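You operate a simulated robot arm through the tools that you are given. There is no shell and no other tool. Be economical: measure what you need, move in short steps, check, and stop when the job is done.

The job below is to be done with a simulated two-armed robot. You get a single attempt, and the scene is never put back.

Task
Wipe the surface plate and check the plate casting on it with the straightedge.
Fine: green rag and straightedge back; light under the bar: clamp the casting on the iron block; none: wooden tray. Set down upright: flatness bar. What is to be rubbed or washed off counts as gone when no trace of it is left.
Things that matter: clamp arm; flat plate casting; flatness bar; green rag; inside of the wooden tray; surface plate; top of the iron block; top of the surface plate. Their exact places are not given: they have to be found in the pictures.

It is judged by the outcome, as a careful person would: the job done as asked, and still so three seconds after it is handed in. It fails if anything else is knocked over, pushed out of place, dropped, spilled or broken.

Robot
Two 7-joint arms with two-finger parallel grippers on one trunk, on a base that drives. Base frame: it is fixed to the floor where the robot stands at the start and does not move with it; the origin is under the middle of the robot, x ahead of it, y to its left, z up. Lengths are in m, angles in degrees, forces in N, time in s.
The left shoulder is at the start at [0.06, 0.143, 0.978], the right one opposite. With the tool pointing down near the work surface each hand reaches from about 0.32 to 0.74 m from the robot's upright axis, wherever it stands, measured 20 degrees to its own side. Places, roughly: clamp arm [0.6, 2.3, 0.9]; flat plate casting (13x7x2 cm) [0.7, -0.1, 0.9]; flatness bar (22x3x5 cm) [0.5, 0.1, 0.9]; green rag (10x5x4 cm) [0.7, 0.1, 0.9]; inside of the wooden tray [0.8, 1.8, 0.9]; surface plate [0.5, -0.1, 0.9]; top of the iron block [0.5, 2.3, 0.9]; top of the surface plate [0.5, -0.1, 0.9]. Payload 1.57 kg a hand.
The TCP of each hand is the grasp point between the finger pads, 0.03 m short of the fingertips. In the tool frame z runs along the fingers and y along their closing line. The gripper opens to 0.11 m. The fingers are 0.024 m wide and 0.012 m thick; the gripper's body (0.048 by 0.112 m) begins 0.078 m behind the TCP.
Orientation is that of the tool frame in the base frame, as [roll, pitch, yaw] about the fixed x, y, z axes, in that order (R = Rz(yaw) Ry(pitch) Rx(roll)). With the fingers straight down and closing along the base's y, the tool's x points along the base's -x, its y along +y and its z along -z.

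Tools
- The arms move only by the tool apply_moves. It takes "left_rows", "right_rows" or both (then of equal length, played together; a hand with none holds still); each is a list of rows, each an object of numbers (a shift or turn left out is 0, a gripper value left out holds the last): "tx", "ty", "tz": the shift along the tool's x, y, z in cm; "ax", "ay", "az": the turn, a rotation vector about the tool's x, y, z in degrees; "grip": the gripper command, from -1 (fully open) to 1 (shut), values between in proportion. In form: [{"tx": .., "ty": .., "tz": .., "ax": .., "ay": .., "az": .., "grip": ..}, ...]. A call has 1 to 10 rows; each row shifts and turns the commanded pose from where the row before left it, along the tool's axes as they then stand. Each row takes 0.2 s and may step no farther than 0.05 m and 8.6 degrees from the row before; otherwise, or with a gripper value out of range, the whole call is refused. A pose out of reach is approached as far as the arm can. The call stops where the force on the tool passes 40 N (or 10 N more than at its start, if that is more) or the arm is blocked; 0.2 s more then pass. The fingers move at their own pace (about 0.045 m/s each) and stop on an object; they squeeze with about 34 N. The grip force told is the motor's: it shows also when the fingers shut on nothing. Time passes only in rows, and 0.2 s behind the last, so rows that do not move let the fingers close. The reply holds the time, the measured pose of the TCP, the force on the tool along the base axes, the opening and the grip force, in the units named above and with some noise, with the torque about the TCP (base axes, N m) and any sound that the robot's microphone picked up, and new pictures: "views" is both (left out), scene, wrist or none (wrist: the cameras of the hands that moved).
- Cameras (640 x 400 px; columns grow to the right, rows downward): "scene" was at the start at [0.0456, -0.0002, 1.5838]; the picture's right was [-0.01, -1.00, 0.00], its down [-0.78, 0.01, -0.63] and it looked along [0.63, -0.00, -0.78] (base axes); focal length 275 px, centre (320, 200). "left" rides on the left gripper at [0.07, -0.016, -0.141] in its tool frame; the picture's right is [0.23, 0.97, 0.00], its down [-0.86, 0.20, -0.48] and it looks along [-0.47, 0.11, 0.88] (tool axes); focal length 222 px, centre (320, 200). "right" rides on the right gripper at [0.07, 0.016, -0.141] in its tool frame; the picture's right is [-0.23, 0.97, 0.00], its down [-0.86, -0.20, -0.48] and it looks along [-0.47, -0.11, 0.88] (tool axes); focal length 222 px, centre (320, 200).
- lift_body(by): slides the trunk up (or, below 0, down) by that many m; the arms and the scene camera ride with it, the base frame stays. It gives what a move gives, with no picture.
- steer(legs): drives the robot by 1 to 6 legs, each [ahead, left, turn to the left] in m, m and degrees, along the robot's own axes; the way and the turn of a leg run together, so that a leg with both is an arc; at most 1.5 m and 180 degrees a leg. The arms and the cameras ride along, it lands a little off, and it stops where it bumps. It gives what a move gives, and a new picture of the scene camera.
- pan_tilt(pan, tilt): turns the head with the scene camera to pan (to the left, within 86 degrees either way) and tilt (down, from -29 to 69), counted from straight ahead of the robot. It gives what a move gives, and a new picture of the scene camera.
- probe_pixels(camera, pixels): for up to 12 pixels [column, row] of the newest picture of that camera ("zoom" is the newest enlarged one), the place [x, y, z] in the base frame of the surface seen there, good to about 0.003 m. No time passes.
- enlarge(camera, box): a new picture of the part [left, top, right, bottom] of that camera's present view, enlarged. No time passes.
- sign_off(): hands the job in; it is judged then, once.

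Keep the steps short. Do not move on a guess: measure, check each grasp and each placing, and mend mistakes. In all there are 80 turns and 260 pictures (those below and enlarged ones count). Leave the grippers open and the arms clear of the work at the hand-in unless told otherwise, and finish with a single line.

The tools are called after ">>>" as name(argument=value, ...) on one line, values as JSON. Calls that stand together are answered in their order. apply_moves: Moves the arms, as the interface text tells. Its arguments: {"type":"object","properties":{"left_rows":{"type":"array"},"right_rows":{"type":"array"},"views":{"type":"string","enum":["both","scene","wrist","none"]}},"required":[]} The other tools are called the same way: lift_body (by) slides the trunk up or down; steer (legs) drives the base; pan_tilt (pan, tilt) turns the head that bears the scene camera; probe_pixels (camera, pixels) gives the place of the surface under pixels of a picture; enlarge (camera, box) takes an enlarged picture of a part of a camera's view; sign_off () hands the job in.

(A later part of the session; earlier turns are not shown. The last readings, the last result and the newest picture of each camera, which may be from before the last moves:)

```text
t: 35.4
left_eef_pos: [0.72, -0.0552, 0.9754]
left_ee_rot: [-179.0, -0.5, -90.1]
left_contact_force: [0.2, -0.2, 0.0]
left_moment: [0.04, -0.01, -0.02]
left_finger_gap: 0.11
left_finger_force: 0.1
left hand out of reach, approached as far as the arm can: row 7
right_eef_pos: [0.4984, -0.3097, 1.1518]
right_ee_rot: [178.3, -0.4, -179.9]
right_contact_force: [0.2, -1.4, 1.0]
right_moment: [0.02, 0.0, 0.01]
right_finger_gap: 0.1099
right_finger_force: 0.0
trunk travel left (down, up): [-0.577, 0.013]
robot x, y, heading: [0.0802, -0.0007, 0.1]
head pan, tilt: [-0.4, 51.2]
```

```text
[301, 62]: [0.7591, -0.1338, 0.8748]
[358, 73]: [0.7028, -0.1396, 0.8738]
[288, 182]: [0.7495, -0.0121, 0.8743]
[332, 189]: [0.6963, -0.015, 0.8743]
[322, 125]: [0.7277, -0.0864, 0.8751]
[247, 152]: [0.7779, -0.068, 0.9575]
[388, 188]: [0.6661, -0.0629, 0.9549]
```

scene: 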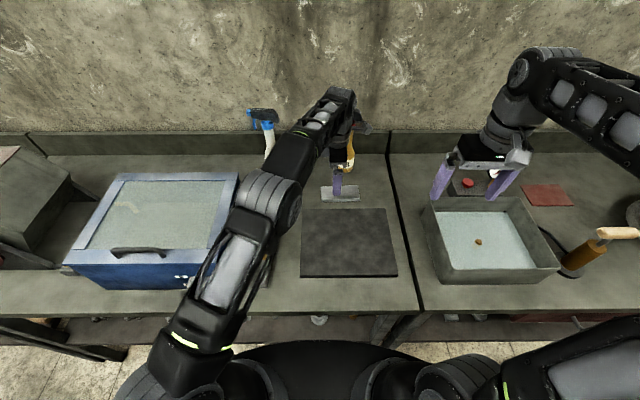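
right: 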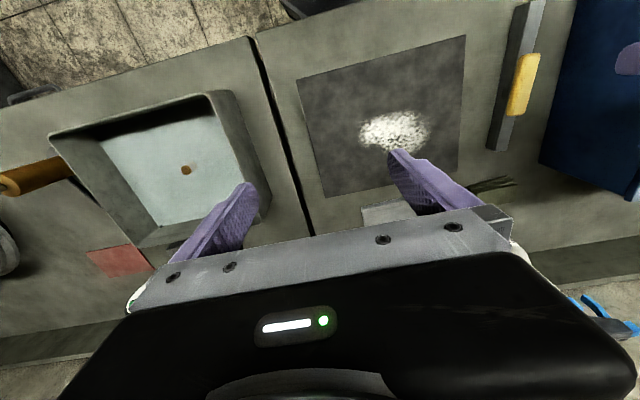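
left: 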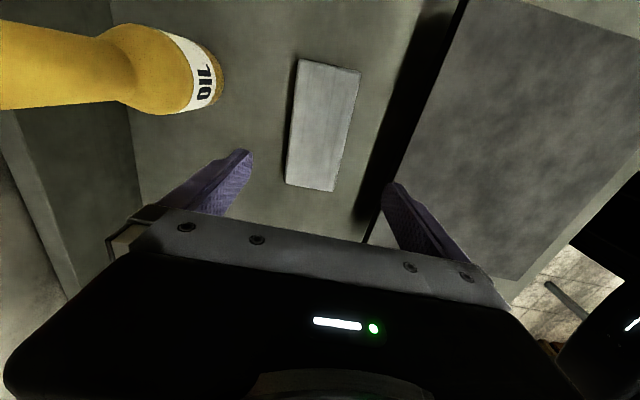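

The casting centre is (0.727, −0.075), turned about 4.5°. I'll go down 4 cm where there is more reach, then correct.

>>> apply_moves(left_rows=[{"tz": 4}, {"tx": 1.5, "az": -4.5}, {"tx": 0.5, "ty": -0.5}, {}], views="wrist")

```text
t: 36.4
left_eef_pos: [0.7248, -0.0735, 0.9343]
left_ee_rot: [-179.0, -0.7, -85.4]
left_contact_force: [0.1, 0.5, -0.5]
left_moment: [-0.04, -0.03, 0.0]
left_finger_gap: 0.1102
left_finger_force: 0.1
right_eef_pos: [0.4993, -0.3094, 1.1522]
right_ee_rot: [178.4, -0.4, -179.9]
right_contact_force: [0.3, 0.1, 0.6]
right_moment: [0.01, 0.01, 0.02]
right_finger_gap: 0.1099
right_finger_force: 0.0
trunk travel left (down, up): [-0.577, 0.013]
robot x, y, heading: [0.0758, 0.0003, -0.2]
head pan, tilt: [-0.4, 51.2]
```

left: 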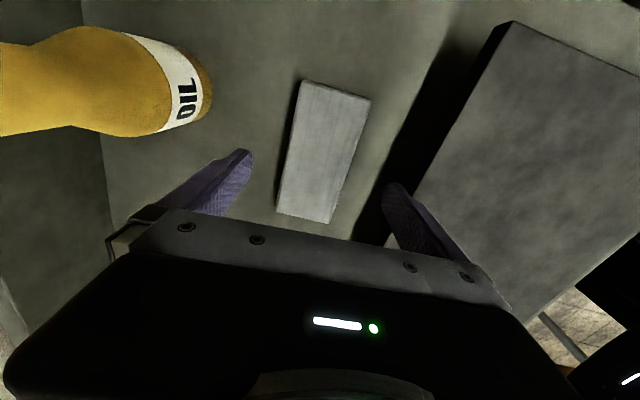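

Aligned. I'll descend to TCP 0.892 (tips 2 mm above the bench) and close.

>>> apply_moves(left_rows=[{"tz": 2.5}, {"tz": 1.7}, {}, {"grip": 1}, {"grip": 1}, {"grip": 1}, {"grip": 1}, {"grip": 1}], views="wrist")

```text
t: 38.1
left_eef_pos: [0.7239, -0.0739, 0.8918]
left_ee_rot: [-179.1, -0.6, -85.5]
left_contact_force: [0.9, 0.1, -1.1]
left_moment: [-0.06, 0.06, -0.08]
left_finger_gap: 0.062
left_finger_force: 33.5
right_eef_pos: [0.4986, -0.3099, 1.152]
right_ee_rot: [178.4, -0.4, 180.0]
right_contact_force: [0.4, 0.4, 0.6]
right_moment: [0.02, 0.0, 0.01]
right_finger_gap: 0.1101
right_finger_force: 0.1
trunk travel left (down, up): [-0.577, 0.013]
robot x, y, heading: [0.0777, 0.0012, 0.1]
head pan, tilt: [-0.4, 51.2]
```

left: 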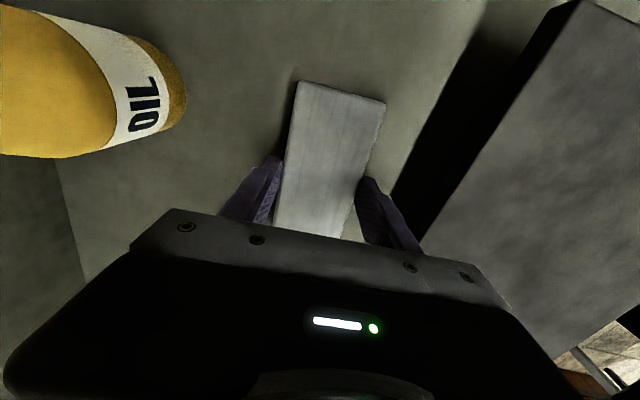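

Firm grip at 6.2 cm. I'll lift 8 cm and carry it over the middle of the plate (0.53, −0.08).

>>> apply_moves(left_rows=[{"tz": -4}, {"tz": -4, "az": 4.5}, {"ty": 4.5}, {"ty": 4.5}, {"ty": 4.5}, {"ty": 4.5}, {"ty": 1.4, "tx": 0.6}, {"tz": 3}, {}], views="both")

```text
t: 40.0
left_eef_pos: [0.5301, -0.0761, 0.931]
left_ee_rot: [-179.3, -0.6, -90.1]
left_contact_force: [-9.9, 5.1, 14.6]
left_moment: [0.19, 0.7, -0.16]
left_finger_gap: 0.0619
left_finger_force: 34.1
left hand out of reach, approached as far as the arm can: row 2
right_eef_pos: [0.4986, -0.3091, 1.1535]
right_ee_rot: [178.5, -0.2, -179.8]
right_contact_force: [-0.1, -0.1, 0.0]
right_moment: [-0.01, 0.03, 0.02]
right_finger_gap: 0.11
right_finger_force: 0.1
trunk travel left (down, up): [-0.577, 0.013]
robot x, y, heading: [0.0773, 0.0008, -0.3]
head pan, tilt: [-0.4, 51.2]
stopped in row 9 (left hand): the force on the tool passed its limit (the readings are from after the stop); the commanded pose is now the measured one
```

scene: 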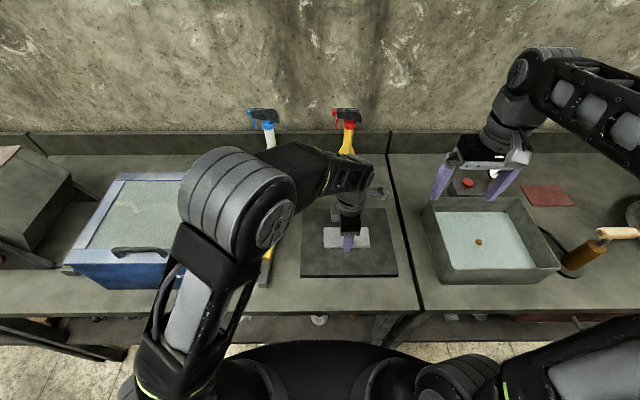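
left: 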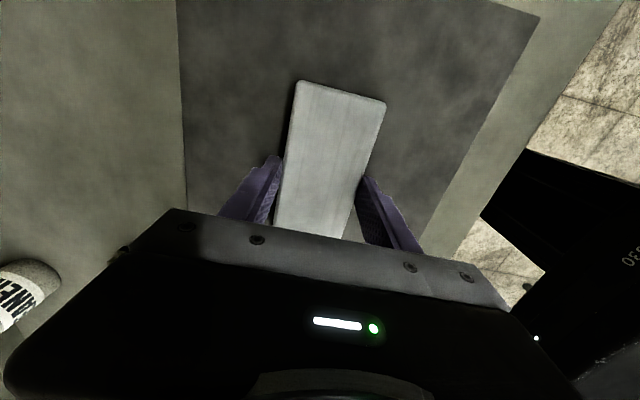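

The casting has met the plate. I'll release it and lift, then turn the hand back for the bar.

>>> apply_moves(left_rows=[{"tz": -0.1, "grip": -1}, {"grip": -1}, {"grip": -1}, {"grip": -1}, {"tz": -3}, {"tz": -4}, {"tz": -4}, {"tx": -4.5}, {"tx": -4.5}, {"tx": -4.5}], views="none")

>>> apply_moves(left_rows=[{"az": 8.5}, {"az": 8.5}, {"az": 8.5}, {"az": 8.5}, {"az": 8.5}, {"az": 8.5}, {"az": 8.5}, {"az": 8.5}, {"az": 8.5}, {"az": 8.5}], views="both")

```text
t: 42.2
left_eef_pos: [0.5295, 0.0621, 1.0353]
left_ee_rot: [-179.1, -0.6, -90.1]
left_contact_force: [-0.2, 0.5, -0.6]
left_moment: [-0.01, 0.0, 0.01]
left_finger_gap: 0.1097
left_finger_force: 0.2
right_eef_pos: [0.4988, -0.3084, 1.1525]
right_ee_rot: [178.5, -0.4, -179.8]
right_contact_force: [0.8, 1.0, 0.0]
right_moment: [-0.02, -0.01, 0.0]
right_finger_gap: 0.11
right_finger_force: 0.0
trunk travel left (down, up): [-0.577, 0.013]
robot x, y, heading: [0.0797, 0.0008, -0.1]
head pan, tilt: [-0.4, 51.2]
```

```text
t: 44.4
left_eef_pos: [0.5306, 0.0587, 1.0397]
left_ee_rot: [-179.4, 1.0, -175.4]
left_contact_force: [0.8, -0.4, -0.5]
left_moment: [-0.01, -0.06, -0.01]
left_finger_gap: 0.1102
left_finger_force: 0.0
right_eef_pos: [0.4981, -0.309, 1.1517]
right_ee_rot: [178.6, -0.4, -179.7]
right_contact_force: [-0.7, 0.0, 1.0]
right_moment: [-0.03, 0.0, -0.03]
right_finger_gap: 0.1101
right_finger_force: 0.1
trunk travel left (down, up): [-0.577, 0.013]
robot x, y, heading: [0.0806, 0.0011, -0.1]
head pan, tilt: [-0.4, 51.2]
```

scene: 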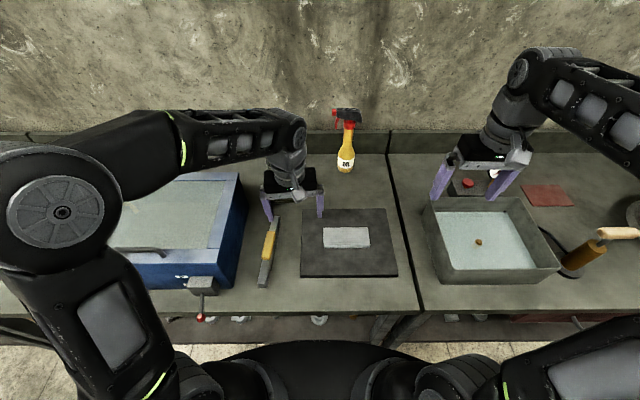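
left: 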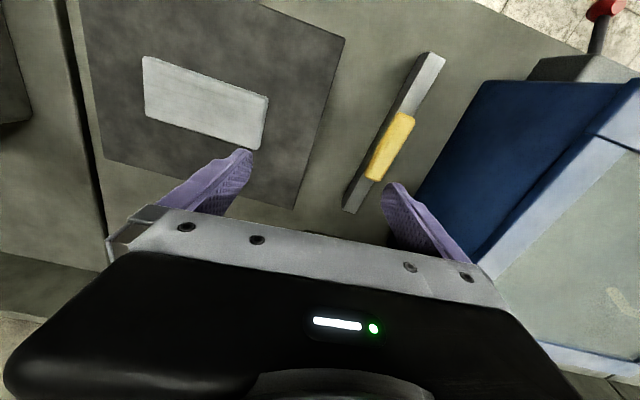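

The casting rests squarely on the plate. Now I'll measure the bar and its handle.

>>> probe_pixels(camera="left", pixels=[[432, 58], [352, 203], [400, 125], [378, 170], [344, 208], [347, 195], [355, 205]])

>>> enlarge(camera="left", box=[300, 30, 480, 230])

>>> probe_pixels(camera="scene", pixels=[[275, 217], [263, 286], [269, 235], [264, 256], [273, 234], [324, 229], [368, 228], [325, 246], [370, 247], [340, 236]])

```text
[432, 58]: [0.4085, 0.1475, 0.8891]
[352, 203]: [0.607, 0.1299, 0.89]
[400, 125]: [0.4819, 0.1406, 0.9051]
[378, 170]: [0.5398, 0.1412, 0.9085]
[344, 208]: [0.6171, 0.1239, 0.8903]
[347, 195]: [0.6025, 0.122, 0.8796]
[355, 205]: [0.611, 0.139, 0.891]
```

```text
2.00 times, centred on (390, 130) of left
```

zoom: 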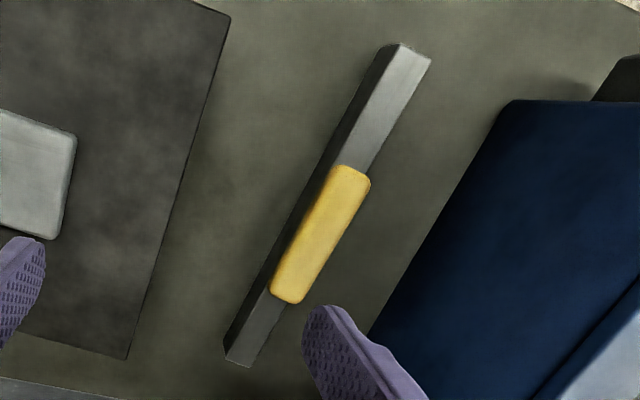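

```text
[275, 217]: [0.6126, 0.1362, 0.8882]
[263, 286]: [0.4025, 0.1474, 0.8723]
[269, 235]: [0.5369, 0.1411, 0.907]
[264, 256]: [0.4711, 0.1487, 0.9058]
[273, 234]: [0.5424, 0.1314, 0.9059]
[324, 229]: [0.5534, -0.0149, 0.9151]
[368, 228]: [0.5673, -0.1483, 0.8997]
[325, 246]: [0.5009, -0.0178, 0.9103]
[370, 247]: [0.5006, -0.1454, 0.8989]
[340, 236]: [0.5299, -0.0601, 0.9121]
```

The bar's centre is about (0.51, 0.140), turned −4.7°, with body top at 0.89 and handle top at 0.907. I'll align the hand over the handle.

>>> apply_moves(left_rows=[{"az": 8.5}, {"az": 0.8, "tx": 0.6, "ty": 3}, {"tx": 0.6, "ty": 3}, {"tx": 0.2, "ty": 2.2}, {"tz": 4}, {"tz": 3}, {}], views="wrist")

```text
t: 46.0
left_eef_pos: [0.524, 0.1413, 0.9671]
left_ee_rot: [-179.6, 0.9, 175.5]
left_contact_force: [0.0, -0.1, 0.2]
left_moment: [0.0, 0.0, 0.0]
left_finger_gap: 0.1098
left_finger_force: 0.0
right_eef_pos: [0.499, -0.3101, 1.1521]
right_ee_rot: [178.4, -0.3, -179.8]
right_contact_force: [-0.3, -0.4, 0.5]
right_moment: [-0.03, 0.03, 0.01]
right_finger_gap: 0.1099
right_finger_force: 0.1
trunk travel left (down, up): [-0.577, 0.013]
robot x, y, heading: [0.0769, 0.0006, -0.1]
head pan, tilt: [-0.4, 51.2]
```

left: 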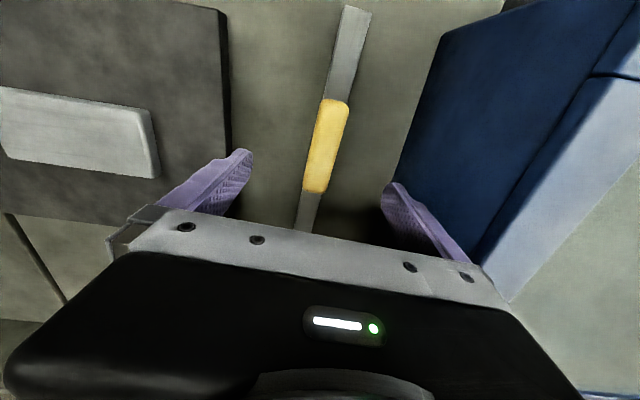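

I'll shift 1.4 cm to the handle's middle, level the tool, descend to TCP 0.904 and close.

>>> apply_moves(left_rows=[{"tx": 1.4, "ay": -0.9}, {"tz": 4}, {"tz": 2.2}, {}, {"grip": 1}, {"grip": 1}, {"grip": 1}, {"grip": 1}, {"grip": 1}, {"grip": 1}], views="wrist")

```text
t: 48.2
left_eef_pos: [0.5105, 0.1436, 0.9049]
left_ee_rot: [-179.5, 1.9, 175.6]
left_contact_force: [0.1, -0.6, 1.2]
left_moment: [0.02, -0.07, 0.09]
left_finger_gap: 0.0258
left_finger_force: 24.0
right_eef_pos: [0.4995, -0.3109, 1.1507]
right_ee_rot: [178.4, -0.4, -179.8]
right_contact_force: [0.4, -0.1, 0.2]
right_moment: [-0.03, 0.0, 0.01]
right_finger_gap: 0.1098
right_finger_force: 0.1
trunk travel left (down, up): [-0.577, 0.013]
robot x, y, heading: [0.0782, -0.0013, -0.2]
head pan, tilt: [-0.4, 51.2]
```

left: 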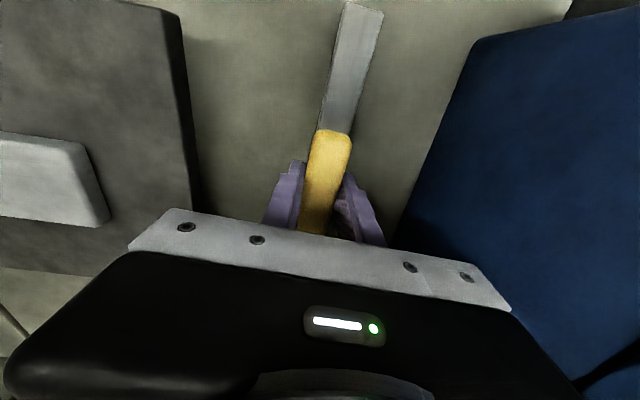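

The bar is gripped (2.6 cm gap). I'll lift 10 cm, carry it over the plate first, clear of the blue box, and then turn it.

>>> apply_moves(left_rows=[{"tz": -3}, {"tz": -4}, {"tz": -3}, {"ty": -4.5}, {"ty": -4.5}, {"ty": -4.5}, {"ty": -4.5}, {"ty": -3.5, "tx": -1}, {}], views="none")

>>> apply_moves(left_rows=[{"az": -8.5}, {"az": -8.5}, {"az": -8.5}, {"az": -8.5}, {"az": -8.5}, {"az": -8.5}, {"az": -8.5}, {"az": -8.5}, {"az": -8.5}, {"az": -8.5}], views="scene")

```text
t: 50.2
left_eef_pos: [0.5027, -0.0732, 1.0092]
left_ee_rot: [-179.4, 1.9, 175.7]
left_contact_force: [0.3, -0.1, -3.9]
left_moment: [0.03, 0.0, 0.01]
left_finger_gap: 0.0259
left_finger_force: 34.1
right_eef_pos: [0.4997, -0.3086, 1.1523]
right_ee_rot: [178.6, -0.3, -179.8]
right_contact_force: [0.2, 0.4, 0.1]
right_moment: [0.0, 0.0, -0.01]
right_finger_gap: 0.1099
right_finger_force: 0.1
trunk travel left (down, up): [-0.577, 0.013]
robot x, y, heading: [0.0797, 0.0014, -0.1]
head pan, tilt: [-0.4, 51.2]
```

```text
t: 52.4
left_eef_pos: [0.501, -0.0728, 1.0073]
left_ee_rot: [-178.1, -0.4, -99.2]
left_contact_force: [-0.3, -0.2, -2.9]
left_moment: [0.02, 0.04, -0.01]
left_finger_gap: 0.0258
left_finger_force: 34.3
right_eef_pos: [0.5, -0.3091, 1.1516]
right_ee_rot: [178.4, -0.5, -179.8]
right_contact_force: [0.2, 0.1, 0.0]
right_moment: [-0.01, 0.0, 0.01]
right_finger_gap: 0.11
right_finger_force: 0.1
trunk travel left (down, up): [-0.577, 0.013]
robot x, y, heading: [0.0829, 0.0003, -0.0]
head pan, tilt: [-0.4, 51.2]
```

scene: 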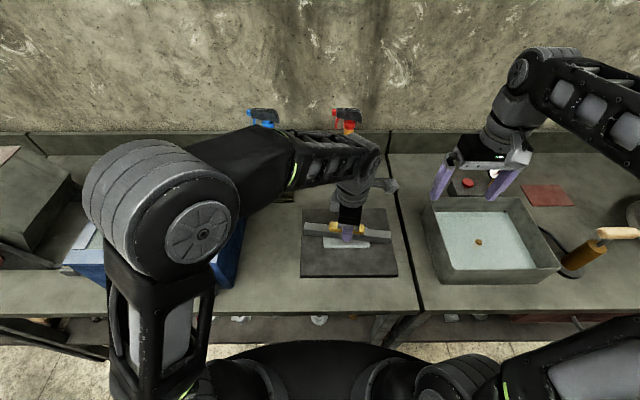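

I'll trim the yaw to −90°, restore the tilt at which the bar hung level, centre it over the casting, and lower to just above contact.

>>> apply_moves(left_rows=[{"az": -8, "ty": -1}, {"az": -1.2, "ty": -1.2}, {"ax": -1.4, "tx": 0.7, "ty": -0.6}, {"ay": -2.3}, {"tz": 2.5}, {"tz": 1.5}, {}], views="both")

```text
t: 54.0
left_eef_pos: [0.5296, -0.0817, 0.9716]
left_ee_rot: [-179.5, 1.6, -90.2]
left_contact_force: [-0.5, 0.5, -4.3]
left_moment: [-0.01, 0.02, 0.0]
left_finger_gap: 0.0256
left_finger_force: 34.0
right_eef_pos: [0.4997, -0.3092, 1.1504]
right_ee_rot: [178.5, -0.4, -179.8]
right_contact_force: [0.0, 0.2, 1.0]
right_moment: [0.02, -0.04, 0.02]
right_finger_gap: 0.1099
right_finger_force: 0.0
trunk travel left (down, up): [-0.577, 0.013]
robot x, y, heading: [0.0797, -0.0017, 0.1]
head pan, tilt: [-0.4, 51.2]
```

scene: 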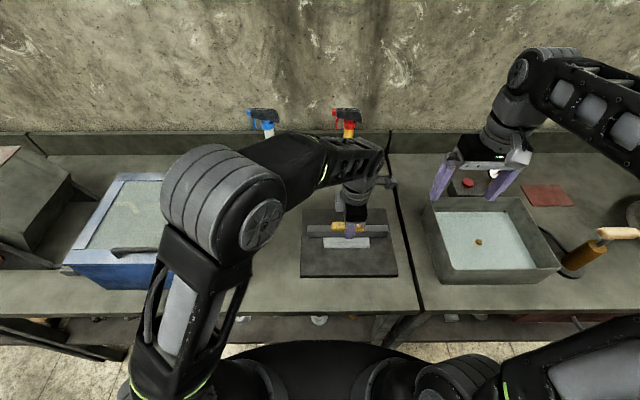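
left: 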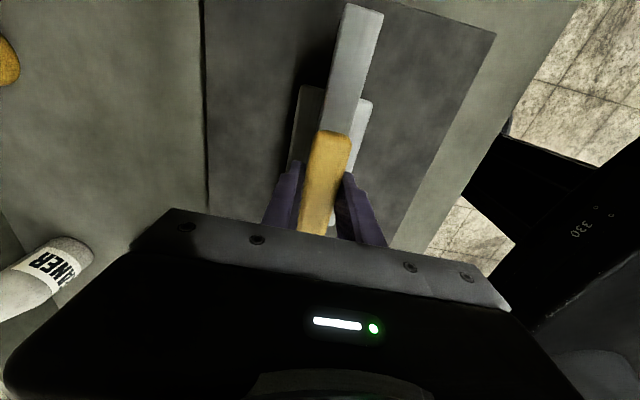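

The bar is centred over the casting, about 12 mm above it. I'll lower it to contact.

>>> apply_moves(left_rows=[{"tz": 0.7}, {"tz": 0.3}, {"tz": 0.15}, {}], views="none")

```text
t: 55.0
left_eef_pos: [0.5308, -0.0792, 0.9605]
left_ee_rot: [-179.4, 1.5, -90.2]
left_contact_force: [0.9, 2.5, 16.5]
left_moment: [0.88, 0.15, -0.06]
left_finger_gap: 0.026
left_finger_force: 33.8
right_eef_pos: [0.4991, -0.3096, 1.1519]
right_ee_rot: [178.5, -0.4, -179.9]
right_contact_force: [0.3, -0.6, 0.4]
right_moment: [0.0, 0.03, 0.01]
right_finger_gap: 0.11
right_finger_force: 0.1
trunk travel left (down, up): [-0.577, 0.013]
robot x, y, heading: [0.081, -0.0014, -0.2]
head pan, tilt: [-0.4, 51.2]
```

Contact. I'll release, lift straight up and move the hand to the left so the bar is in the open.

>>> apply_moves(left_rows=[{"tz": -0.15, "grip": -1}, {"grip": -1}, {"grip": -1}, {"grip": -1}, {"tz": -4}, {"tz": -4}, {"tz": -4}, {"tx": -4.5}, {"tx": -4.5}, {"tx": -4.5}], views="both")

>>> enlarge(camera="scene", box=[290, 205, 410, 275])

```text
t: 57.2
left_eef_pos: [0.5268, 0.0553, 1.0795]
left_ee_rot: [-179.6, 1.6, -90.0]
left_contact_force: [0.2, 0.3, -0.2]
left_moment: [-0.01, -0.01, 0.0]
left_finger_gap: 0.1103
left_finger_force: 0.0
right_eef_pos: [0.4991, -0.307, 1.1517]
right_ee_rot: [178.4, -0.3, -179.9]
right_contact_force: [0.3, -0.2, -0.7]
right_moment: [-0.02, -0.01, 0.0]
right_finger_gap: 0.1101
right_finger_force: 0.1
trunk travel left (down, up): [-0.577, 0.013]
robot x, y, heading: [0.0778, 0.0, -0.4]
head pan, tilt: [-0.4, 51.2]
```

scene: 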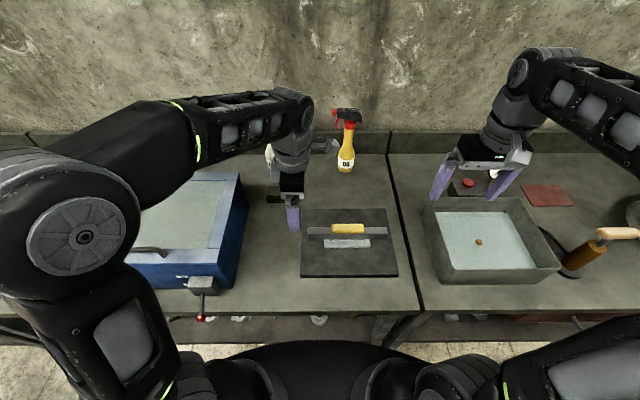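
left: 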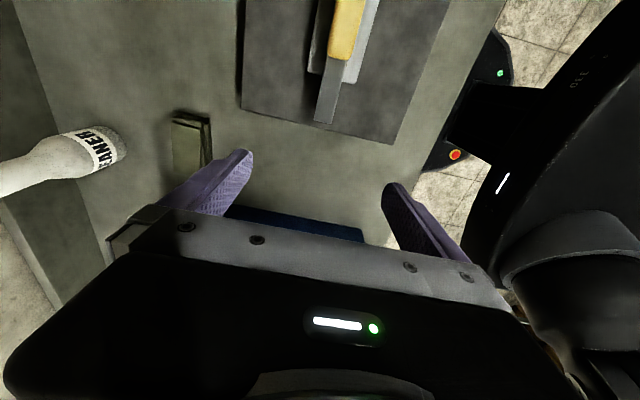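

```text
5.33 times, centred on (350, 240) of scene
```

zoom: 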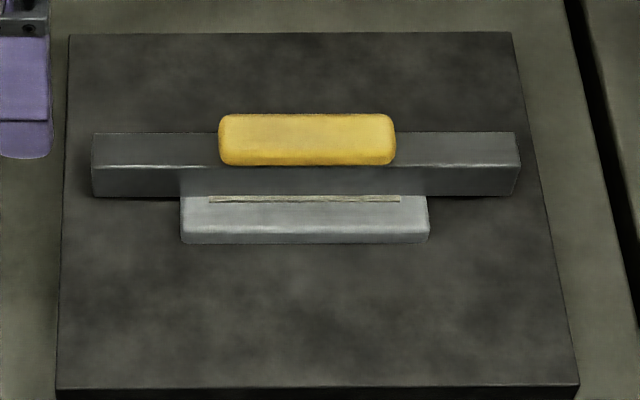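

There's a pale strip right under the bar at zoom (305,198). I'll look closer.

>>> enlarge(camera="scene", box=[322, 230, 372, 250])

>>> enlarge(camera="right", box=[340, 0, 640, 188])

```text
12.80 times, centred on (347, 240) of scene
```

zoom: 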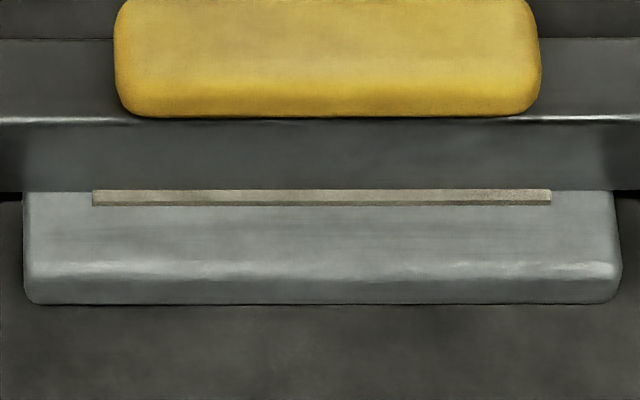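

```text
2.13 times, centred on (490, 94) of right
```

zoom: 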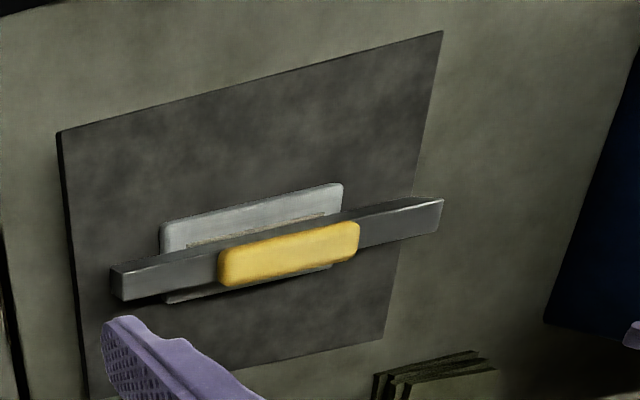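

A clear bright line under the middle of the bar, so there is light, and the casting goes to the iron block. First the straightedge goes back. I'll return the left hand to the pose where it let go and grip the handle.

>>> apply_moves(left_rows=[{"tx": 4.5, "ty": -0.2}, {"tx": 4.5, "ty": -0.1}, {"tx": 4.4, "ty": -0.1}, {"tz": 4}, {"tz": 4}, {"tz": 3.7}, {"grip": 1}, {"grip": 1}, {"grip": 1}, {"grip": 1}], views="none")

>>> apply_moves(left_rows=[{"grip": 1}, {"grip": 1}], views="wrist")

```text
t: 59.4
left_eef_pos: [0.5346, -0.0797, 0.9617]
left_ee_rot: [-179.6, 1.6, -90.1]
left_contact_force: [0.8, 0.4, -0.1]
left_moment: [0.03, 0.02, -0.01]
left_finger_gap: 0.0256
left_finger_force: 3.6
right_eef_pos: [0.4991, -0.3092, 1.1515]
right_ee_rot: [178.5, -0.4, -179.8]
right_contact_force: [0.1, 0.1, 0.2]
right_moment: [0.0, -0.02, 0.01]
right_finger_gap: 0.1099
right_finger_force: 0.1
trunk travel left (down, up): [-0.577, 0.013]
robot x, y, heading: [0.0754, 0.0014, 0.0]
head pan, tilt: [-0.4, 51.2]
```

```text
t: 60.0
left_eef_pos: [0.5336, -0.0795, 0.9609]
left_ee_rot: [-179.6, 1.6, -90.2]
left_contact_force: [-0.7, -0.1, 0.2]
left_moment: [0.0, 0.06, -0.01]
left_finger_gap: 0.0259
left_finger_force: 34.0
right_eef_pos: [0.4988, -0.3099, 1.1525]
right_ee_rot: [178.5, -0.5, -179.8]
right_contact_force: [-0.6, -0.2, 0.2]
right_moment: [0.02, 0.02, 0.01]
right_finger_gap: 0.1101
right_finger_force: 0.1
trunk travel left (down, up): [-0.577, 0.013]
robot x, y, heading: [0.0762, -0.0008, 0.0]
head pan, tilt: [-0.4, 51.2]
```

left: 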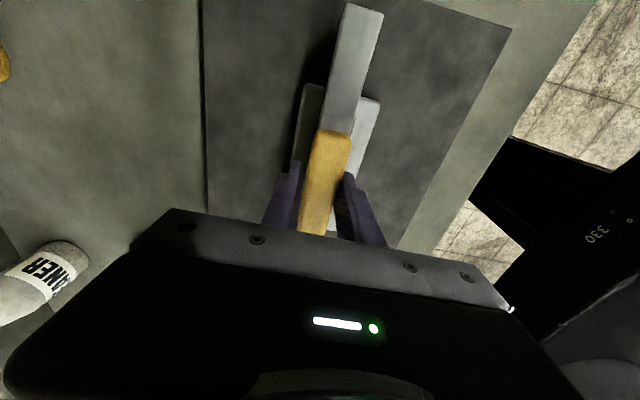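

Gripped again. I'll lift 5.5 cm and turn it back over the plate.

>>> apply_moves(left_rows=[{"tz": -3}, {"tz": -2.5}, {"az": 8.5}, {"az": 8.5}, {"az": 8.5}, {"az": 8.5}, {"az": 8.5}, {"az": 8.5}, {"az": 8.5}, {"az": 8.5}], views="none")

>>> apply_moves(left_rows=[{"az": 8.5}, {"az": 8.5}, {"az": 8.5}, {"az": 0.8}, {}], views="none")

```text
t: 62.2
left_eef_pos: [0.5327, -0.0797, 1.0174]
left_ee_rot: [178.6, 0.9, -158.4]
left_contact_force: [-0.3, -0.2, -3.1]
left_moment: [0.0, -0.01, 0.0]
left_finger_gap: 0.026
left_finger_force: 34.1
right_eef_pos: [0.4995, -0.3092, 1.1513]
right_ee_rot: [178.4, -0.3, -179.8]
right_contact_force: [-0.6, -0.6, 0.0]
right_moment: [-0.02, -0.02, -0.02]
right_finger_gap: 0.1098
right_finger_force: 0.0
trunk travel left (down, up): [-0.577, 0.013]
robot x, y, heading: [0.0778, 0.0011, -0.1]
head pan, tilt: [-0.4, 51.2]
```

```text
t: 63.4
left_eef_pos: [0.5324, -0.0807, 1.0168]
left_ee_rot: [178.2, 0.3, 175.6]
left_contact_force: [-0.2, 0.3, -4.7]
left_moment: [0.0, 0.0, 0.0]
left_finger_gap: 0.0257
left_finger_force: 34.1
right_eef_pos: [0.4995, -0.3099, 1.1512]
right_ee_rot: [178.5, -0.4, -179.8]
right_contact_force: [0.1, -0.5, 0.0]
right_moment: [0.01, 0.01, -0.01]
right_finger_gap: 0.1099
right_finger_force: 0.0
trunk travel left (down, up): [-0.577, 0.013]
robot x, y, heading: [0.0772, 0.0008, -0.2]
head pan, tilt: [-0.4, 51.2]
```

I'll trim the tilt, carry the bar back to (0.5105, 0.1436), and start lowering.

>>> apply_moves(left_rows=[{"ax": 2.3, "ty": 4}, {"ay": -1.6, "ty": 4}, {"ty": 4, "tx": 1.3}, {"ty": 4, "tx": 1.3}, {"ty": 3.2, "tx": 1.3}, {"ty": 3}, {"tz": 4}, {"tz": 4}, {}], views="both")

```text
t: 65.4
left_eef_pos: [0.5155, 0.1393, 0.9335]
left_ee_rot: [-179.4, 1.9, 175.5]
left_contact_force: [0.2, 0.2, -3.5]
left_moment: [-0.01, 0.01, 0.0]
left_finger_gap: 0.0257
left_finger_force: 33.9
right_eef_pos: [0.4982, -0.3089, 1.1518]
right_ee_rot: [178.4, -0.4, -179.8]
right_contact_force: [-0.6, 1.1, 0.6]
right_moment: [0.0, 0.01, 0.0]
right_finger_gap: 0.1103
right_finger_force: 0.0
trunk travel left (down, up): [-0.577, 0.013]
robot x, y, heading: [0.0761, -0.0017, 0.1]
head pan, tilt: [-0.4, 51.2]
```

scene: 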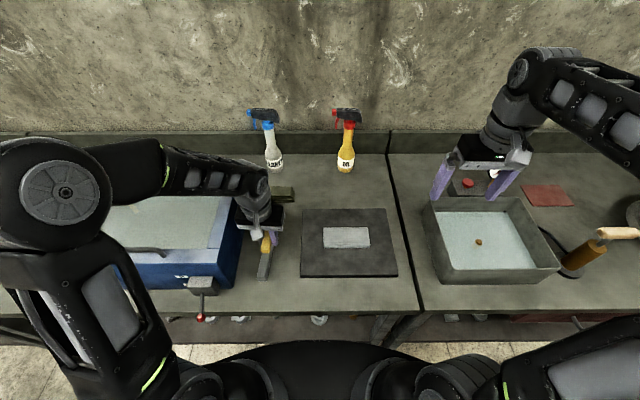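
left: 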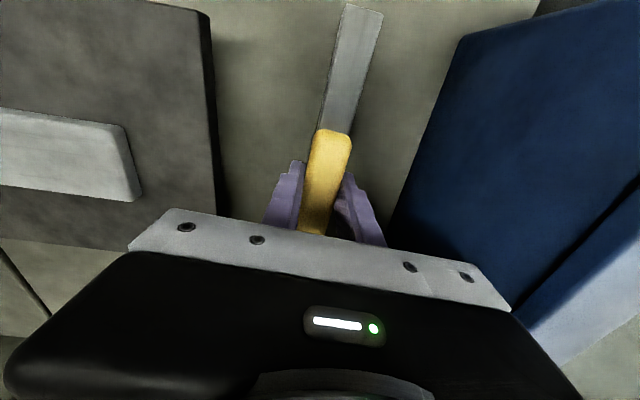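

I'll correct a few mm, lower the remaining 2.8 cm, and release.

>>> apply_moves(left_rows=[{"tx": 0.5, "ty": 0.3, "tz": 1.5}, {"tz": 1}, {"tz": 0.3}, {}, {"grip": -1}, {"grip": -1}, {"grip": -1}, {"grip": -1}, {"tz": -4}, {"tz": -4}], views="both")

```text
t: 67.6
left_eef_pos: [0.5089, 0.1444, 0.989]
left_ee_rot: [-179.4, 1.9, 175.5]
left_contact_force: [0.6, -0.2, 0.7]
left_moment: [0.0, -0.06, -0.01]
left_finger_gap: 0.1099
left_finger_force: 0.1
right_eef_pos: [0.4992, -0.3097, 1.1511]
right_ee_rot: [178.5, -0.5, -179.9]
right_contact_force: [0.1, 0.8, 0.5]
right_moment: [0.02, 0.0, -0.01]
right_finger_gap: 0.1102
right_finger_force: 0.2
trunk travel left (down, up): [-0.577, 0.013]
robot x, y, heading: [0.0784, 0.0032, -0.1]
head pan, tilt: [-0.4, 51.2]
```

scene: 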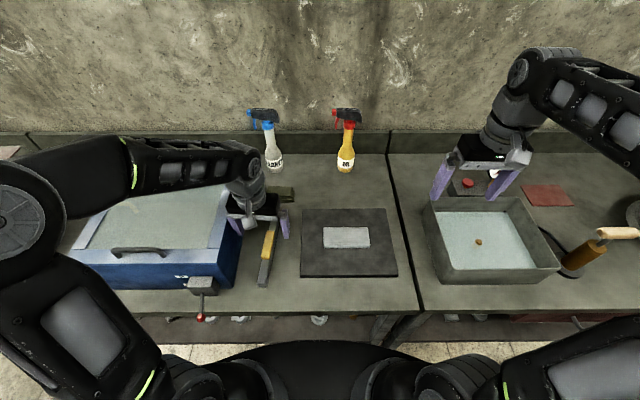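
left: 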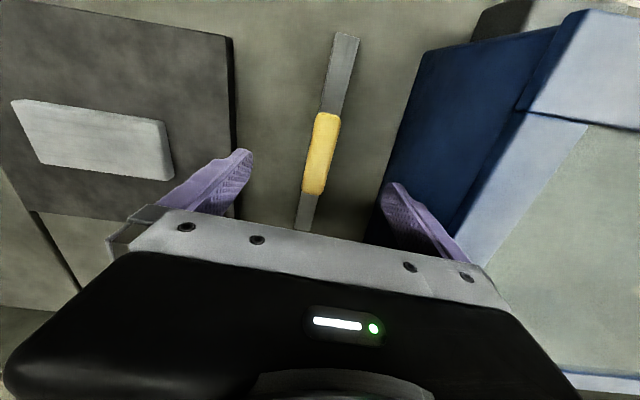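

The bar is upright in its place. Before choosing a grasp, I'll scout the iron block and clamp, far to the left.

>>> pan_tilt(pan=74, tilt=20)

>>> enlarge(camera="scene", box=[220, 120, 420, 260])

```text
t: 69.0
left_eef_pos: [0.5091, 0.1447, 0.9889]
left_ee_rot: [-179.3, 1.9, 175.4]
left_contact_force: [-0.2, 0.2, -0.7]
left_moment: [0.01, 0.01, -0.02]
left_finger_gap: 0.1102
left_finger_force: 0.1
right_eef_pos: [0.4997, -0.3098, 1.1514]
right_ee_rot: [178.5, -0.3, -179.8]
right_contact_force: [0.2, -0.8, -0.2]
right_moment: [0.02, -0.01, -0.01]
right_finger_gap: 0.1104
right_finger_force: 0.0
trunk travel left (down, up): [-0.577, 0.013]
robot x, y, heading: [0.0779, 0.0013, -0.1]
head pan, tilt: [74.0, 20.0]
```

scene: 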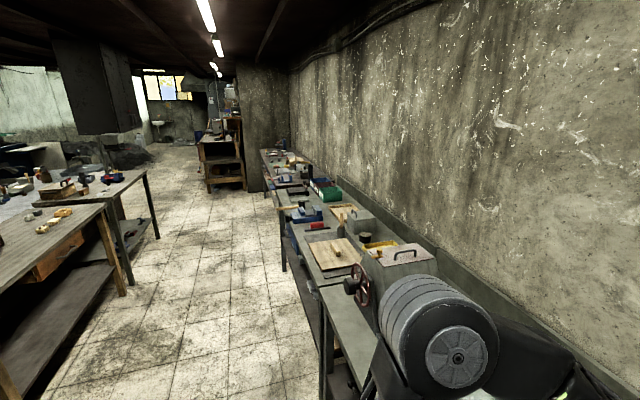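

```text
2.86 times, centred on (320, 190) of scene
```

zoom: 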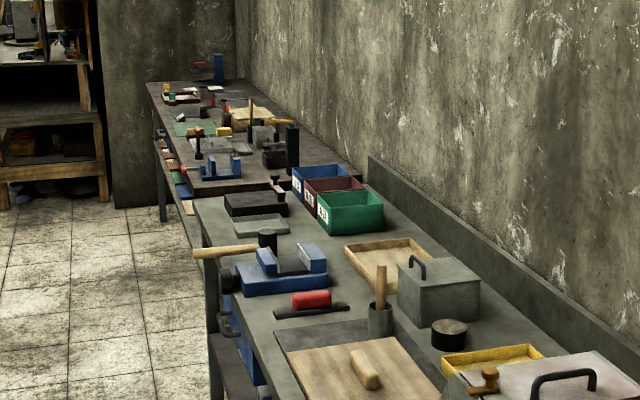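

The fixtures are visible down the bench; I'll look closely once there. Now I'll turn the left hand for the casting.

>>> apply_moves(left_rows=[{"tz": -4, "az": -8.5}, {"az": -8.5}, {"az": -8.5}, {"az": -8.5}, {"az": -8.5}, {"az": -8.5}, {"az": -8.5}, {"az": -8.5}, {"az": -8.5}, {"az": -8.5}], views="none")

>>> pan_tilt(pan=0, tilt=51)

>>> probe_pixels(camera="scene", pixels=[[324, 229], [367, 229], [325, 246], [368, 246], [346, 237]])

```text
t: 71.2
left_eef_pos: [0.5067, 0.1465, 1.0257]
left_ee_rot: [-178.0, -0.6, -99.3]
left_contact_force: [0.3, -0.2, -0.1]
left_moment: [0.0, -0.04, 0.02]
left_finger_gap: 0.1097
left_finger_force: 0.0
right_eef_pos: [0.4987, -0.3092, 1.1526]
right_ee_rot: [178.5, -0.3, -179.7]
right_contact_force: [0.0, -0.3, -0.7]
right_moment: [0.03, 0.03, 0.03]
right_finger_gap: 0.1099
right_finger_force: 0.0
trunk travel left (down, up): [-0.577, 0.013]
robot x, y, heading: [0.0762, 0.0013, 0.1]
head pan, tilt: [74.0, 20.0]
```

```text
t: 72.7
left_eef_pos: [0.5064, 0.1462, 1.0259]
left_ee_rot: [-178.0, -0.6, -99.5]
left_contact_force: [-0.5, 0.1, 0.1]
left_moment: [0.03, 0.01, -0.01]
left_finger_gap: 0.1099
left_finger_force: 0.0
right_eef_pos: [0.4983, -0.3079, 1.1521]
right_ee_rot: [178.5, -0.4, -179.8]
right_contact_force: [-0.3, 0.0, 0.0]
right_moment: [-0.03, -0.01, 0.01]
right_finger_gap: 0.1098
right_finger_force: 0.1
trunk travel left (down, up): [-0.577, 0.013]
robot x, y, heading: [0.0779, -0.002, -0.3]
head pan, tilt: [0.0, 51.0]
```

scene: 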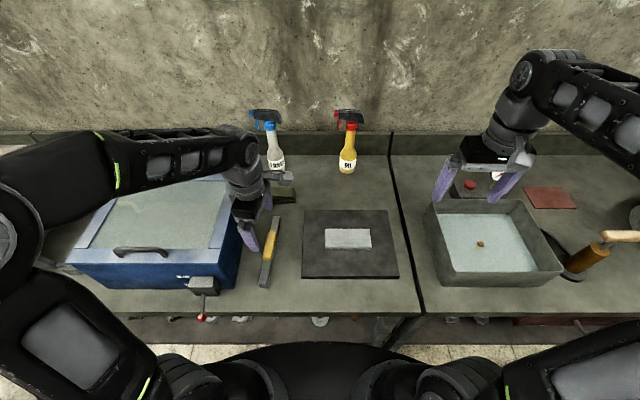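

```text
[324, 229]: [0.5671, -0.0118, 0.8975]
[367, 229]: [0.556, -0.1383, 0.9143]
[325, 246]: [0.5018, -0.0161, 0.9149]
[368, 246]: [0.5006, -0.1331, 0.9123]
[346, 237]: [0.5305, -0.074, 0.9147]
```

The casting's centre is (0.530, −0.075). I'll level the hand, move above it and go down to TCP 0.935.

>>> apply_moves(left_rows=[{"az": -8, "tx": 1}, {"az": -1.3, "ax": -2, "ay": -0.6, "tx": 3}, {"tx": 4.4, "ty": -0.8}, {"tx": 4.4, "ty": -0.8}, {"tx": 4.4, "ty": -0.6}, {"tx": 4}, {"tz": 4}, {"tz": 3}, {}], views="wrist")

```text
t: 74.7
left_eef_pos: [0.5255, -0.0652, 0.9576]
left_ee_rot: [179.8, -0.2, -90.2]
left_contact_force: [-0.3, -0.6, -0.5]
left_moment: [-0.03, -0.02, 0.01]
left_finger_gap: 0.1101
left_finger_force: 0.0
right_eef_pos: [0.4986, -0.309, 1.1515]
right_ee_rot: [178.5, -0.3, -179.8]
right_contact_force: [0.0, -0.1, 0.7]
right_moment: [-0.05, 0.03, 0.0]
right_finger_gap: 0.1104
right_finger_force: 0.1
trunk travel left (down, up): [-0.577, 0.013]
robot x, y, heading: [0.0782, -0.0015, -0.0]
head pan, tilt: [0.0, 51.0]
```

left: 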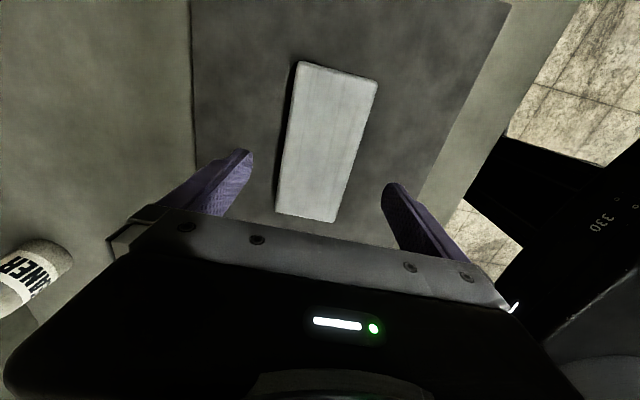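

>>> apply_moves(left_rows=[{"tx": 1, "ty": -0.5}, {"tz": 1.8}, {"tz": 0.8}, {}, {"grip": 1}, {"grip": 1}, {"grip": 1}, {"grip": 1}, {"grip": 1}], views="wrist")

```text
t: 76.7
left_eef_pos: [0.5303, -0.0763, 0.9335]
left_ee_rot: [179.8, -0.2, -90.3]
left_contact_force: [0.7, -0.2, -0.7]
left_moment: [-0.02, -0.1, -0.03]
left_finger_gap: 0.0618
left_finger_force: 33.6
right_eef_pos: [0.4997, -0.3095, 1.1515]
right_ee_rot: [178.6, -0.4, -179.8]
right_contact_force: [0.6, 0.1, -1.0]
right_moment: [0.05, -0.01, 0.05]
right_finger_gap: 0.1098
right_finger_force: 0.0
trunk travel left (down, up): [-0.577, 0.013]
robot x, y, heading: [0.0773, -0.0016, -0.2]
head pan, tilt: [0.0, 51.0]
```

left: 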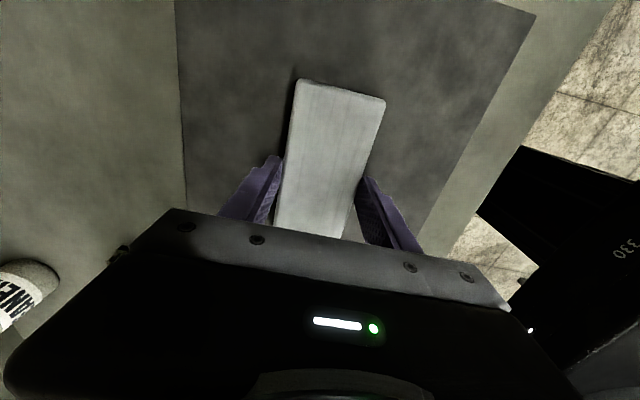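

Gripped at 6.2 cm. I'll lift it 20 cm.

>>> apply_moves(left_rows=[{"tz": -3}, {"tz": -4}, {"tz": -4}, {"tz": -4}, {"tx": -4.5}, {"tx": -4.5}, {"tx": -4.5}, {"tx": -4.5}, {"tx": -4.5}, {}], views="none")

>>> steer(legs=[[-0.33, 0, 0], [0, 1.15, 0], [0, 1.1, 0]])

```text
t: 78.9
left_eef_pos: [0.5299, 0.1506, 1.0809]
left_ee_rot: [179.7, -0.2, -90.2]
left_contact_force: [0.6, -1.5, -3.5]
left_moment: [0.01, 0.0, -0.01]
left_finger_gap: 0.0616
left_finger_force: 33.8
right_eef_pos: [0.5002, -0.3099, 1.1519]
right_ee_rot: [178.4, -0.4, -179.9]
right_contact_force: [-0.1, -0.1, 0.0]
right_moment: [0.02, -0.02, 0.06]
right_finger_gap: 0.11
right_finger_force: 0.0
trunk travel left (down, up): [-0.577, 0.013]
robot x, y, heading: [0.0781, 0.0016, -0.2]
head pan, tilt: [0.0, 51.0]
```

```text
t: 92.0
left_eef_pos: [0.2013, 2.4566, 1.0807]
left_ee_rot: [179.9, -0.2, -90.1]
left_contact_force: [0.4, 0.1, -3.5]
left_moment: [-0.02, -0.02, -0.03]
left_finger_gap: 0.0617
left_finger_force: 34.2
right_eef_pos: [0.1703, 1.9967, 1.1517]
right_ee_rot: [178.5, -0.4, -180.0]
right_contact_force: [-0.9, 0.1, 0.2]
right_moment: [-0.01, -0.02, 0.01]
right_finger_gap: 0.11
right_finger_force: 0.1
trunk travel left (down, up): [-0.577, 0.013]
robot x, y, heading: [-0.2532, 2.3083, -0.1]
head pan, tilt: [0.0, 51.0]
```

scene: 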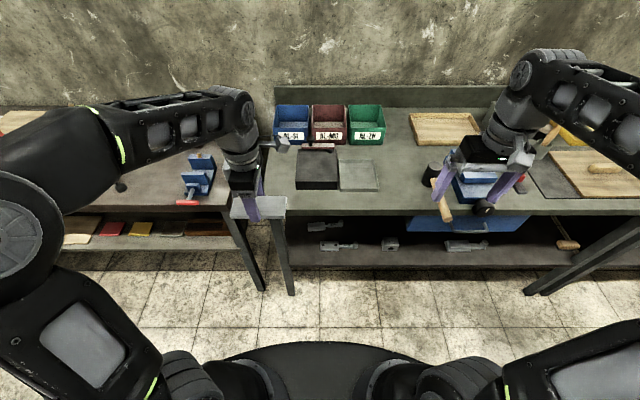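

I've arrived. The black block is at about (317,170) with something red-ended behind it at (318,147). I'll enlarge and measure.

>>> enlarge(camera="scene", box=[270, 120, 398, 200])

>>> enlarge(camera="scene", box=[285, 135, 349, 175])

>>> probe_pixels(camera="zoom", pixels=[[270, 125], [500, 125], [350, 125], [200, 130], [120, 170], [520, 170], [120, 300], [520, 300], [320, 230], [330, 140]])

```text
5.00 times, centred on (334, 160) of scene
```

zoom: 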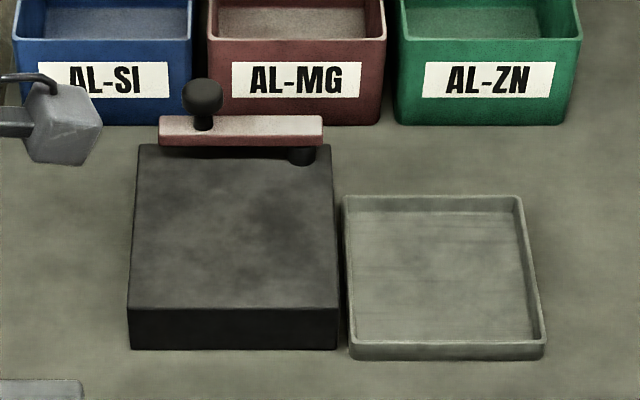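

```text
10.00 times, centred on (317, 155) of scene
```

zoom: 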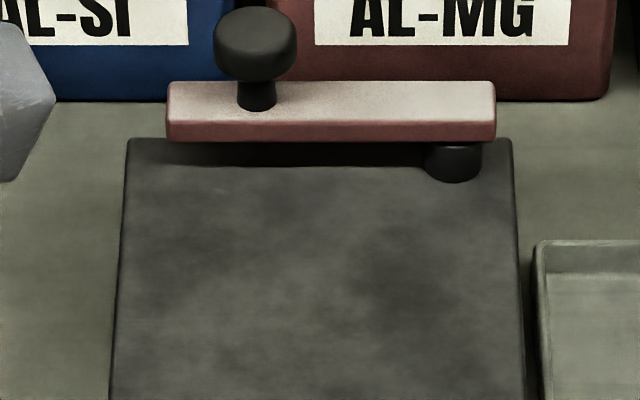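

```text
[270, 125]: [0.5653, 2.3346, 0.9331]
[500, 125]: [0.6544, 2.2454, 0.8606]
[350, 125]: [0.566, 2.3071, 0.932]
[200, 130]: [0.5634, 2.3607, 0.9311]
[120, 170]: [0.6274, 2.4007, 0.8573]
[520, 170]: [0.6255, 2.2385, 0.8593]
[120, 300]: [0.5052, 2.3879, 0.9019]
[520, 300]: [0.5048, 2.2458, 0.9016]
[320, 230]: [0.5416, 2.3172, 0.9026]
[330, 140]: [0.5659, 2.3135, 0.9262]
```

The clamp is a reddish arm that pivots on a post at its right end, with a knob at its left end. I'll measure knob, post, arm and block edges.

>>> enlarge(camera="scene", box=[280, 130, 360, 200])

```text
5.71 times, centred on (320, 165) of scene
```

zoom: 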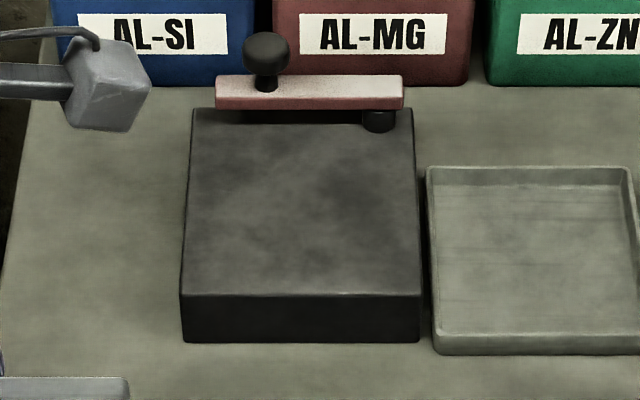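

>>> probe_pixels(camera="zoom", pixels=[[267, 42], [266, 62], [264, 84], [222, 82], [400, 82], [380, 122], [222, 104], [398, 104], [190, 116], [408, 118], [184, 290], [416, 290]])

```text
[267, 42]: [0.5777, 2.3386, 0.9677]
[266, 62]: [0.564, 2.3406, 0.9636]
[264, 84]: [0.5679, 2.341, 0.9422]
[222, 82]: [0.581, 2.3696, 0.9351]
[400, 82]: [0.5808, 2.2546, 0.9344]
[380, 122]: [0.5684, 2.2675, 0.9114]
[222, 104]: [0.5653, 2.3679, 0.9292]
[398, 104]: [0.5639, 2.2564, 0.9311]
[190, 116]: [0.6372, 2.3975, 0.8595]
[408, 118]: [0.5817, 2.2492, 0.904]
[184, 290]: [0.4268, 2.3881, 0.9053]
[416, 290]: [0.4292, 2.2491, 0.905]
```

Block: x 0.428–0.59, y 2.247–2.389, top 0.904. The arm's underside is at about 0.925, the knob at (0.575, 2.34), and the pivot post at (0.575, 2.268). A casting set at about (0.485, 2.318) is clear of the arm, which can then be swung over it. I'll check the heights under the right hand before driving in.

>>> probe_pixels(camera="scene", pixels=[[440, 185], [446, 212], [432, 172], [485, 207], [470, 190], [478, 175], [340, 215], [435, 165], [520, 185], [549, 134]])

```text
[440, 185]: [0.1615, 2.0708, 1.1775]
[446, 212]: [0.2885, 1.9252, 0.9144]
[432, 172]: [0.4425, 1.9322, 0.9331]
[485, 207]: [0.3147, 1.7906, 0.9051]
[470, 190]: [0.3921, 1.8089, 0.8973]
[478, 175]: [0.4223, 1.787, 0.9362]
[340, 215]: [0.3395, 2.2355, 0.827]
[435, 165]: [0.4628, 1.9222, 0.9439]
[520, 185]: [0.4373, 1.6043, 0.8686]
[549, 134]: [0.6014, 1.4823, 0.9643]
```

All below 1.0, so it's safe. I'm driving 0.28 m forward.

>>> steer(legs=[[0.28, 0, 0]])

```text
t: 94.0
left_eef_pos: [0.4843, 2.4563, 1.0805]
left_ee_rot: [179.8, -0.3, -90.2]
left_contact_force: [1.0, -0.1, -3.4]
left_moment: [0.01, 0.0, -0.03]
left_finger_gap: 0.0617
left_finger_force: 33.8
right_eef_pos: [0.4528, 1.9961, 1.1508]
right_ee_rot: [178.6, -0.6, -179.9]
right_contact_force: [0.8, -0.3, -0.2]
right_moment: [-0.01, 0.04, 0.0]
right_finger_gap: 0.1099
right_finger_force: 0.2
trunk travel left (down, up): [-0.577, 0.013]
robot x, y, heading: [0.0341, 2.3089, 0.0]
head pan, tilt: [0.0, 51.0]
```

scene: 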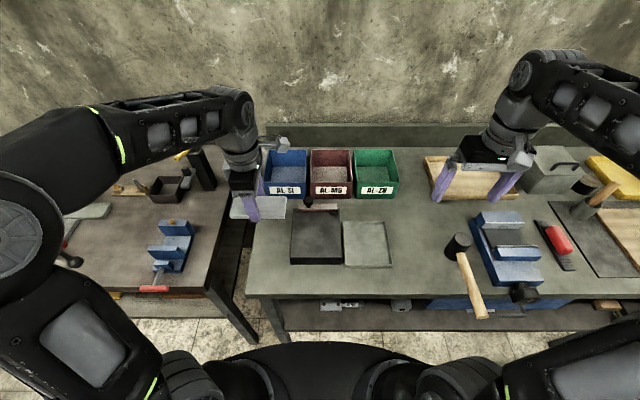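

I'll re-measure the block and arm from this closer view.

>>> enlarge(camera="scene", box=[280, 190, 360, 270])

>>> probe_pixels(camera="scene", pixels=[[292, 257], [340, 257], [294, 214], [340, 214], [316, 235], [308, 203], [296, 208], [336, 208], [330, 208]])

```text
5.00 times, centred on (320, 230) of scene
```

zoom: 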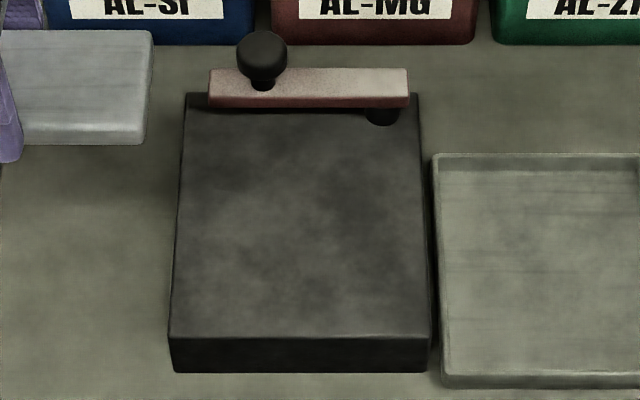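

```text
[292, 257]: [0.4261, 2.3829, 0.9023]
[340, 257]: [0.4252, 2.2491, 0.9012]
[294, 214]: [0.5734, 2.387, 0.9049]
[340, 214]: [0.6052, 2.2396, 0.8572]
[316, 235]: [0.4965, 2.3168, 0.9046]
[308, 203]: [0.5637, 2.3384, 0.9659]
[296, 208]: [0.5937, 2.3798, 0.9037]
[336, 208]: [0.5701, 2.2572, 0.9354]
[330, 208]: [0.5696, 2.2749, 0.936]
```

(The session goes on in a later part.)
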